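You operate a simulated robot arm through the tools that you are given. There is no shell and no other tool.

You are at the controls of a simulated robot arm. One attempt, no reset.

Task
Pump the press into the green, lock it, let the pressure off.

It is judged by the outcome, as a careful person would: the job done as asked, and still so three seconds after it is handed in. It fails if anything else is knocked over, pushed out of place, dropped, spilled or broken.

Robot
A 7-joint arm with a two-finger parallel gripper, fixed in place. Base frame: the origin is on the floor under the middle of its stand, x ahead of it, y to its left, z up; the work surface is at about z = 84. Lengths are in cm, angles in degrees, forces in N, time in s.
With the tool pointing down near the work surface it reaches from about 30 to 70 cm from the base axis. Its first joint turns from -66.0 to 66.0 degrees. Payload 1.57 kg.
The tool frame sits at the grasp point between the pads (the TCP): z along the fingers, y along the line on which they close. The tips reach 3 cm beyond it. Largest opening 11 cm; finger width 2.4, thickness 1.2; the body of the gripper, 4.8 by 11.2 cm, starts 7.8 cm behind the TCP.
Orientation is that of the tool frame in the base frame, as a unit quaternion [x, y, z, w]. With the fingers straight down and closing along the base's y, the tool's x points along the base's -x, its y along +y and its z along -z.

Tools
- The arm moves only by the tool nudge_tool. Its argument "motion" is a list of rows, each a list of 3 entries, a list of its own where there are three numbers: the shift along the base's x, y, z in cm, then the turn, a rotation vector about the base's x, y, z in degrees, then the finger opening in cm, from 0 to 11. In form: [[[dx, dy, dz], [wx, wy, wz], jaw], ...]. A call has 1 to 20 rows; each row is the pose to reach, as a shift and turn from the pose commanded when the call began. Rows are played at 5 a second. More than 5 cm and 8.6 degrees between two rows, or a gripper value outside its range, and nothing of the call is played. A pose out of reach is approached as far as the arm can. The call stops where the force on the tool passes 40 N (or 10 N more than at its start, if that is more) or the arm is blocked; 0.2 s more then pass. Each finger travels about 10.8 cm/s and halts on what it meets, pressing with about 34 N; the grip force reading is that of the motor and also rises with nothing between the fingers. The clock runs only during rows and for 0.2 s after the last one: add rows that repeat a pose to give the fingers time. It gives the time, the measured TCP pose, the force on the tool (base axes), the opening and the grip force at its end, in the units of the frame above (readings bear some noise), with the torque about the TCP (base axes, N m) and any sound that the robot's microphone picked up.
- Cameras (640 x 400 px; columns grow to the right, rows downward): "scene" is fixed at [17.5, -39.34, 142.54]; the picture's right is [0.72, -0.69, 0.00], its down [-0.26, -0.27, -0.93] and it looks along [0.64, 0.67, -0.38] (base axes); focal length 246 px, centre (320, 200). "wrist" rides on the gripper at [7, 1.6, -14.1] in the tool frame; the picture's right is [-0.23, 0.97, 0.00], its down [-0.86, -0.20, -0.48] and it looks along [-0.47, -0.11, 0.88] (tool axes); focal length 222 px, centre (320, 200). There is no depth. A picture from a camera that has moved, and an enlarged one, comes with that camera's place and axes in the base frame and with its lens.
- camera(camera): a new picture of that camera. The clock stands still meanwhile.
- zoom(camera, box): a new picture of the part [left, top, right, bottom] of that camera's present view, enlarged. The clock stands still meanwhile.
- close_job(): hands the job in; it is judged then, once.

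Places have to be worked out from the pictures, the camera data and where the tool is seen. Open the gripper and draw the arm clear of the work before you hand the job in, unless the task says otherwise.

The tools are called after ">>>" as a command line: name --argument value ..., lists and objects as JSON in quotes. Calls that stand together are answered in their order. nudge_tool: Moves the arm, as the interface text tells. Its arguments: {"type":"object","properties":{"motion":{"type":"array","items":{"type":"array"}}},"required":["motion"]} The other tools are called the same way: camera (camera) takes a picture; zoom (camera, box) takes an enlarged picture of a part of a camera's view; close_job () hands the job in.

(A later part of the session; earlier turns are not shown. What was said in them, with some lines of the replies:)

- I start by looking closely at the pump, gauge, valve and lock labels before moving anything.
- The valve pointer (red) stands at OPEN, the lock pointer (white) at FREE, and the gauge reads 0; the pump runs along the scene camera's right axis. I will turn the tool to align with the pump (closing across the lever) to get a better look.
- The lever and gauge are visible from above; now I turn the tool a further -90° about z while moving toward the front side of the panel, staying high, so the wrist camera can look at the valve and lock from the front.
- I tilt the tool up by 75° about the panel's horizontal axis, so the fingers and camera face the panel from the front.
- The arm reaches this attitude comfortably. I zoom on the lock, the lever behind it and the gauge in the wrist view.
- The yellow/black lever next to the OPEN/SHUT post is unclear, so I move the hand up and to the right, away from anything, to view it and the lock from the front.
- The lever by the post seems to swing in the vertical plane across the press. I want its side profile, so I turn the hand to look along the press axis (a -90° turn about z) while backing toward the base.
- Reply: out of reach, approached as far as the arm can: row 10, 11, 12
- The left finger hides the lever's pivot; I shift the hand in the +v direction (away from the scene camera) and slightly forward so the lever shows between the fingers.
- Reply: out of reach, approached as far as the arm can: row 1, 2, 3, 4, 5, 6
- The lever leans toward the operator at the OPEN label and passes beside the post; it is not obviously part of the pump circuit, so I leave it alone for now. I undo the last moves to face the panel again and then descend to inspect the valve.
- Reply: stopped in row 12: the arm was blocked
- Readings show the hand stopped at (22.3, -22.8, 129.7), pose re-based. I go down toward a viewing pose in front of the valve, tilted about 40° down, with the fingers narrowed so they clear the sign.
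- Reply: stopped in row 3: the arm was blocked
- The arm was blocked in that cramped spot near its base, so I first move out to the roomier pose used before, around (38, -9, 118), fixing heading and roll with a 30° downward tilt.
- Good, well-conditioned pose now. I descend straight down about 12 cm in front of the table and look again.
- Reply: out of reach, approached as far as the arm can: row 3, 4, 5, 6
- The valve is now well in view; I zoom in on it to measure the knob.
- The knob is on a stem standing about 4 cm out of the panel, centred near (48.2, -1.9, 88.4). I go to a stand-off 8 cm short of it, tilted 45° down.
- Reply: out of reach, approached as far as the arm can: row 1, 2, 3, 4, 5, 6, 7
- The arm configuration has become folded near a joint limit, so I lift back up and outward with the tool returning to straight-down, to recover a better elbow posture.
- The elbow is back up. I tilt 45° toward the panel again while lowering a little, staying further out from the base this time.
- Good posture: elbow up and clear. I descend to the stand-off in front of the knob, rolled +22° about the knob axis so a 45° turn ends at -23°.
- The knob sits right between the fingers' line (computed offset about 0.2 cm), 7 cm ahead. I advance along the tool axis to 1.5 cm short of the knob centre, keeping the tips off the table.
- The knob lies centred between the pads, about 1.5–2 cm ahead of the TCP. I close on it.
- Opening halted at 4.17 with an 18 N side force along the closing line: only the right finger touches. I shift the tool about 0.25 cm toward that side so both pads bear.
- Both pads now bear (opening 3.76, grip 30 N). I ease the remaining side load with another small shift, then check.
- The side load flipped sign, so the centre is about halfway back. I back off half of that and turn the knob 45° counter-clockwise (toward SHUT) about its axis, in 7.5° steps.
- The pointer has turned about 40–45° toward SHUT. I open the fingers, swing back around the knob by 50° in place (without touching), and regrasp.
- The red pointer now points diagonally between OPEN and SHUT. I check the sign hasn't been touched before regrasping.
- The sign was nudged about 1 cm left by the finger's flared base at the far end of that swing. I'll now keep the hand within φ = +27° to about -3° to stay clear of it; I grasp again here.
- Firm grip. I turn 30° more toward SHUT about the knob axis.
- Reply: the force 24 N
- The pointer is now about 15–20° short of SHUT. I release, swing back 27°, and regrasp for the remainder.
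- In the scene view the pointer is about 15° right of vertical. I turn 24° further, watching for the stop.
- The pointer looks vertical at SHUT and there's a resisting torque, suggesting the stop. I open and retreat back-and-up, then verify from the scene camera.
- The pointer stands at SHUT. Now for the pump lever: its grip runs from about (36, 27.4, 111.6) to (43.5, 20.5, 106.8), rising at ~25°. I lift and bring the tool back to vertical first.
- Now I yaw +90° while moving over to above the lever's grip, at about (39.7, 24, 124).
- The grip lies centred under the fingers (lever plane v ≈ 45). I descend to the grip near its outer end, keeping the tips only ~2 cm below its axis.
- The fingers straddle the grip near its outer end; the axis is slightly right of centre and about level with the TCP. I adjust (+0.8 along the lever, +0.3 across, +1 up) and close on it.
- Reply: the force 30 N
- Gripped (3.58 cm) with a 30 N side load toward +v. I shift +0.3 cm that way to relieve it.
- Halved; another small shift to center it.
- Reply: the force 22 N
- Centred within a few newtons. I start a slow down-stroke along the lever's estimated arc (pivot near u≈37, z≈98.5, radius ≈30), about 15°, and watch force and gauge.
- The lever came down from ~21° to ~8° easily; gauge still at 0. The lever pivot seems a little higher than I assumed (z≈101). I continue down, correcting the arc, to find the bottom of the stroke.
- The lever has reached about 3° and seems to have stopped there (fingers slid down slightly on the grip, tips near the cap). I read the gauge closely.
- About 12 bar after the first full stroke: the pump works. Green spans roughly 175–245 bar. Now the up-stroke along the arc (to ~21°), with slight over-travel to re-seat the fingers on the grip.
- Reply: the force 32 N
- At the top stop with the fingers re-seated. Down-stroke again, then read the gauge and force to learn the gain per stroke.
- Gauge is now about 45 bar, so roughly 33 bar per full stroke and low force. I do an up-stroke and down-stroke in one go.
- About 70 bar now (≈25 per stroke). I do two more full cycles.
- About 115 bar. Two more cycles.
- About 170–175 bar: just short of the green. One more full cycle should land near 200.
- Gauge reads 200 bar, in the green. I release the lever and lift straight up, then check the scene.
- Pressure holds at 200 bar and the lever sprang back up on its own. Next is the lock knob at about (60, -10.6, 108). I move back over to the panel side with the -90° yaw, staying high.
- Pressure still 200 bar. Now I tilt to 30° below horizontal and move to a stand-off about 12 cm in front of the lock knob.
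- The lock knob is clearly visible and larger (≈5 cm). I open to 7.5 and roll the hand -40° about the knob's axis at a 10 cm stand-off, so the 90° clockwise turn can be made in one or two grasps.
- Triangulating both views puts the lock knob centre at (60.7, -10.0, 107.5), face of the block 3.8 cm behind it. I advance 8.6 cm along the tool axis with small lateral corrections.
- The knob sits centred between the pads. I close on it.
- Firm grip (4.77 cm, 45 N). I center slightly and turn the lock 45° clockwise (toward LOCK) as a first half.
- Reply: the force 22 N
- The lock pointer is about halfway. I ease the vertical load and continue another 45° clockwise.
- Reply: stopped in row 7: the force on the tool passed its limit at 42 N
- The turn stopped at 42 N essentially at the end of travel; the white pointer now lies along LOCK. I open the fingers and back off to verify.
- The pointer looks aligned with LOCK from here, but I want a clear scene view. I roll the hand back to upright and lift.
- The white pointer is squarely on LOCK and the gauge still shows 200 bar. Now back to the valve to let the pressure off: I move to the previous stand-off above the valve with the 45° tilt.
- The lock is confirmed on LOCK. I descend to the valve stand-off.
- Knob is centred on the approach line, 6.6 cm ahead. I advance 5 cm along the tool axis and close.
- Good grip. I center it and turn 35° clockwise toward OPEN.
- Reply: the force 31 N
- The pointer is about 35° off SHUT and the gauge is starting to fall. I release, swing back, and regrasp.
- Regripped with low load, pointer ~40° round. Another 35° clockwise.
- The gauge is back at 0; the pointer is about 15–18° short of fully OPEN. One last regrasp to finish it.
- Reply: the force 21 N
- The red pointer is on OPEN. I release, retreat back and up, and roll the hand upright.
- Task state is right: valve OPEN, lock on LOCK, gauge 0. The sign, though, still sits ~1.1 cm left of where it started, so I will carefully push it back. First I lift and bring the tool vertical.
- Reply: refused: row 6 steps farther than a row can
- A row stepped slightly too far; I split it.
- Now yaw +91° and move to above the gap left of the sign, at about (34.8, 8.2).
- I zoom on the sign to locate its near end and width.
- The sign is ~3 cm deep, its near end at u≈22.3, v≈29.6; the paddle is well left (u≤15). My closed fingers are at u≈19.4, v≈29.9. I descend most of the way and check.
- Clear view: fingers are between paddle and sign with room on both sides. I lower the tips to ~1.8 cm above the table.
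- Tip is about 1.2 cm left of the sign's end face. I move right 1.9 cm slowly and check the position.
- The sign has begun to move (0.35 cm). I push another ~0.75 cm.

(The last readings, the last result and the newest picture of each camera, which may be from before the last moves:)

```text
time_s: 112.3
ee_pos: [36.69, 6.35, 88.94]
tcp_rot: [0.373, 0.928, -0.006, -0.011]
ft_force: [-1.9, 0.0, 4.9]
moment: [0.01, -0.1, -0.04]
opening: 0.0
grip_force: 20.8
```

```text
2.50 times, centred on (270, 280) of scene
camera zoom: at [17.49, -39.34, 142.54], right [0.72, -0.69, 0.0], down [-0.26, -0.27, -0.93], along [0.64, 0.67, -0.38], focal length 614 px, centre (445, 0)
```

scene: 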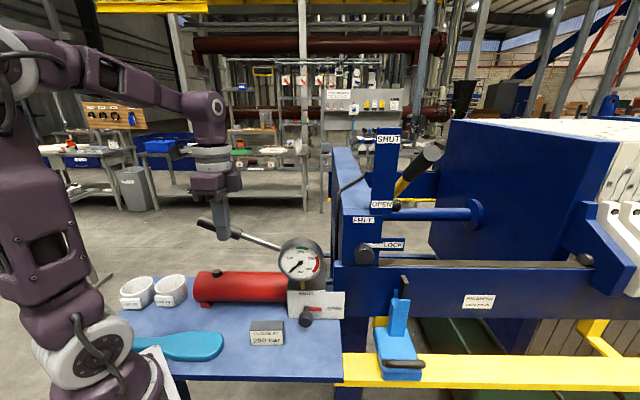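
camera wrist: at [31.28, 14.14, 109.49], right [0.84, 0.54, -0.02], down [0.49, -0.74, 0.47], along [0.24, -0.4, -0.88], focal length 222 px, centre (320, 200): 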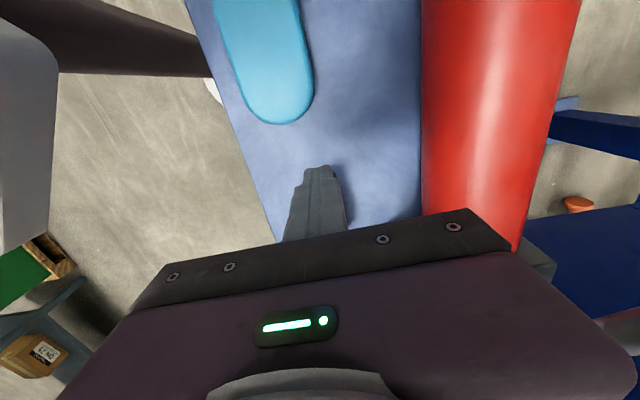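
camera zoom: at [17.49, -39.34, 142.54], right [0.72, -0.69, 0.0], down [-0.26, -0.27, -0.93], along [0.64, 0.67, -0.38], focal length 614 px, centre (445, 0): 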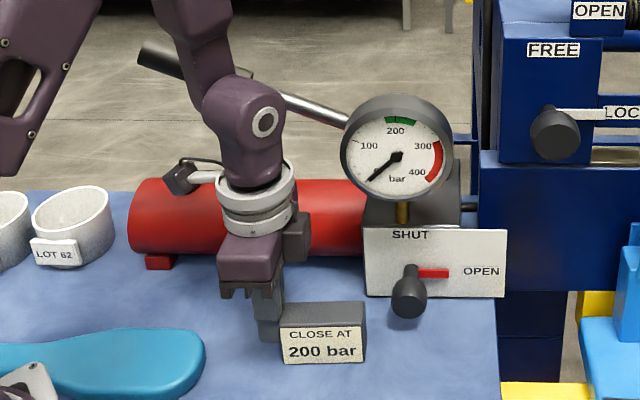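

The sign is back at its original place (280–366 in the same zoom as at the start). I back off to the left, then lift straight up well clear.

>>> nudge_tool --motion '[[[-0.4, 0.38, 0], [0, 0, 0], 0], [[-0.8, 0.76, 0], [0, 0, 0], 0], [[-1.2, 1.15, 0], [0, 0, 0], 0], [[-1.2, 1.15, 3], [0, 0, 0], 0], [[-1.2, 1.15, 7], [0, 0, 0], 0], [[-1.2, 1.15, 11], [0, 0, 0], 0], [[-1.2, 1.15, 15], [0, 0, 0], 0], [[-1.2, 1.15, 19], [0, 0, 0], 0], [[-1.2, 1.15, 23], [0, 0, 0], 0], [[-1.2, 1.15, 27], [0, 0, 0], 0], [[-1.2, 1.15, 31], [0, 0, 0], 0], [[-0.5, 2.5, 35], [0, 0, 0], 3], [[0, 4, 37], [0, 0, 0], 7], [[0, 5, 37], [0, 0, 0], 11], [[0, 5, 37], [0, 0, 0], 11]]'

>>> camera --camera "scene"

>>> zoom --camera "scene" --box '[180, 200, 360, 360]'

>>> zoom --camera "scene" --box '[320, 110, 500, 270]'

>>> zoom --camera "scene" --box '[270, 230, 340, 290]'

>>> zoom --camera "scene" --box '[100, 250, 260, 390]'

```text
time_s: 115.5
ee_pos: [36.78, 11.32, 126.29]
tcp_rot: [0.374, 0.927, -0.006, -0.01]
ft_force: [0.3, 0.1, -0.5]
moment: [-0.02, 0.02, 0.03]
opening: 11.01
grip_force: 0.1
```

```text
taken
```

scene: 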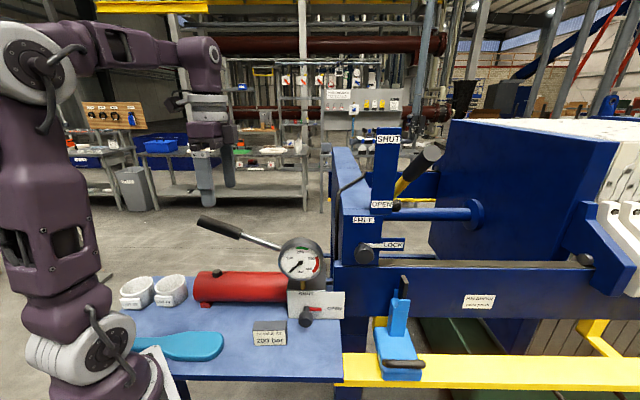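

```text
2.50 times, centred on (270, 280) of scene
camera zoom: at [17.5, -39.34, 142.54], right [0.72, -0.69, 0.0], down [-0.26, -0.27, -0.93], along [0.64, 0.67, -0.38], focal length 614 px, centre (445, 0)
```

zoom: 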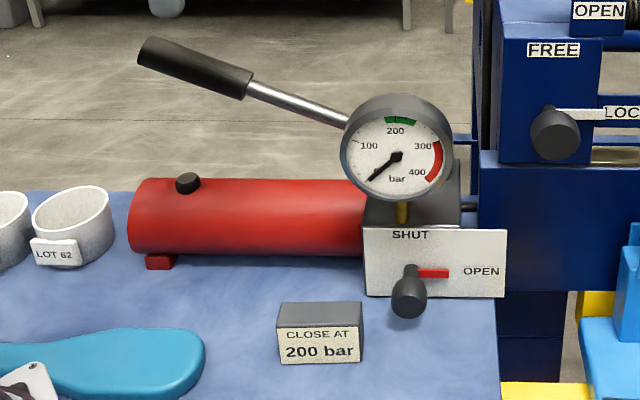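

```text
2.50 times, centred on (410, 190) of scene
camera zoom: at [17.5, -39.34, 142.54], right [0.72, -0.69, 0.0], down [-0.26, -0.27, -0.93], along [0.64, 0.67, -0.38], focal length 614 px, centre (95, 225)
```

zoom: 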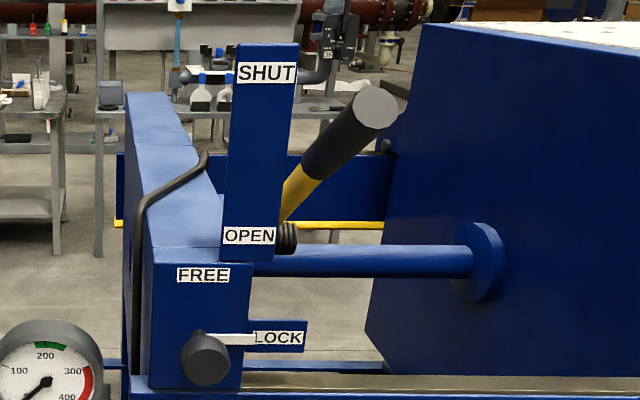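

```text
6.67 times, centred on (305, 260) of scene
camera zoom: at [17.5, -39.34, 142.54], right [0.72, -0.69, 0.0], down [-0.26, -0.27, -0.93], along [0.64, 0.67, -0.38], focal length 1638 px, centre (420, -200)
```

zoom: 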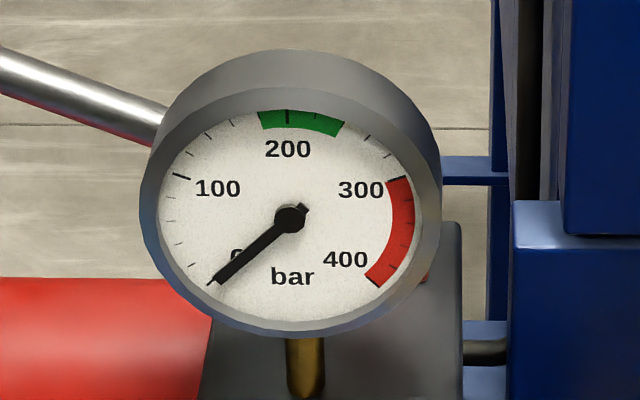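

```text
2.86 times, centred on (180, 320) of scene
camera zoom: at [17.5, -39.34, 142.54], right [0.72, -0.69, 0.0], down [-0.26, -0.27, -0.93], along [0.64, 0.67, -0.38], focal length 702 px, centre (720, -143)
```

zoom: 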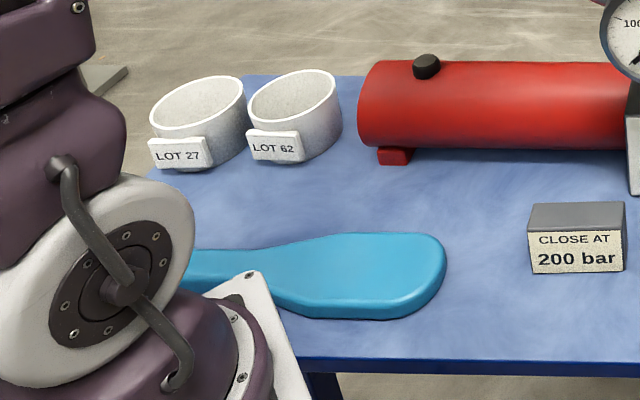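

Final check: the valve pointer is on OPEN, the gauge is at 0 after holding 200 bar in the green, and the lock pointer is on LOCK. The sign is within about 0.3 cm of its start, and the mugs, paddle and other lever are undisturbed. The gripper is open and the arm is clear, so I hand the job in.

>>> close_job

```text
The job is handed in.
```

The press was pumped to 200 bar, which is in the green, then locked, and the pressure let off. I've handed the job in. In the last pictures the gauge reads 0, the lock pointer is on LOCK and the pump's release valve is on OPEN.

- **Sign knocked:** while I was shutting the valve, the gripper pushed the "CLOSE AT 200 bar" sign about 1 cm to the left. I pushed it back, and it now stands about 0.3 cm from where it started.
- **Yellow-and-black lever:** I left the lever beside the OPEN/SHUT post alone. It is still at OPEN, as I found it. I wasn't sure what it controls, but the press reached 200 bar and locked without moving it.

The mugs, the paddle and the rest look undisturbed. The arm is clear with the gripper open.
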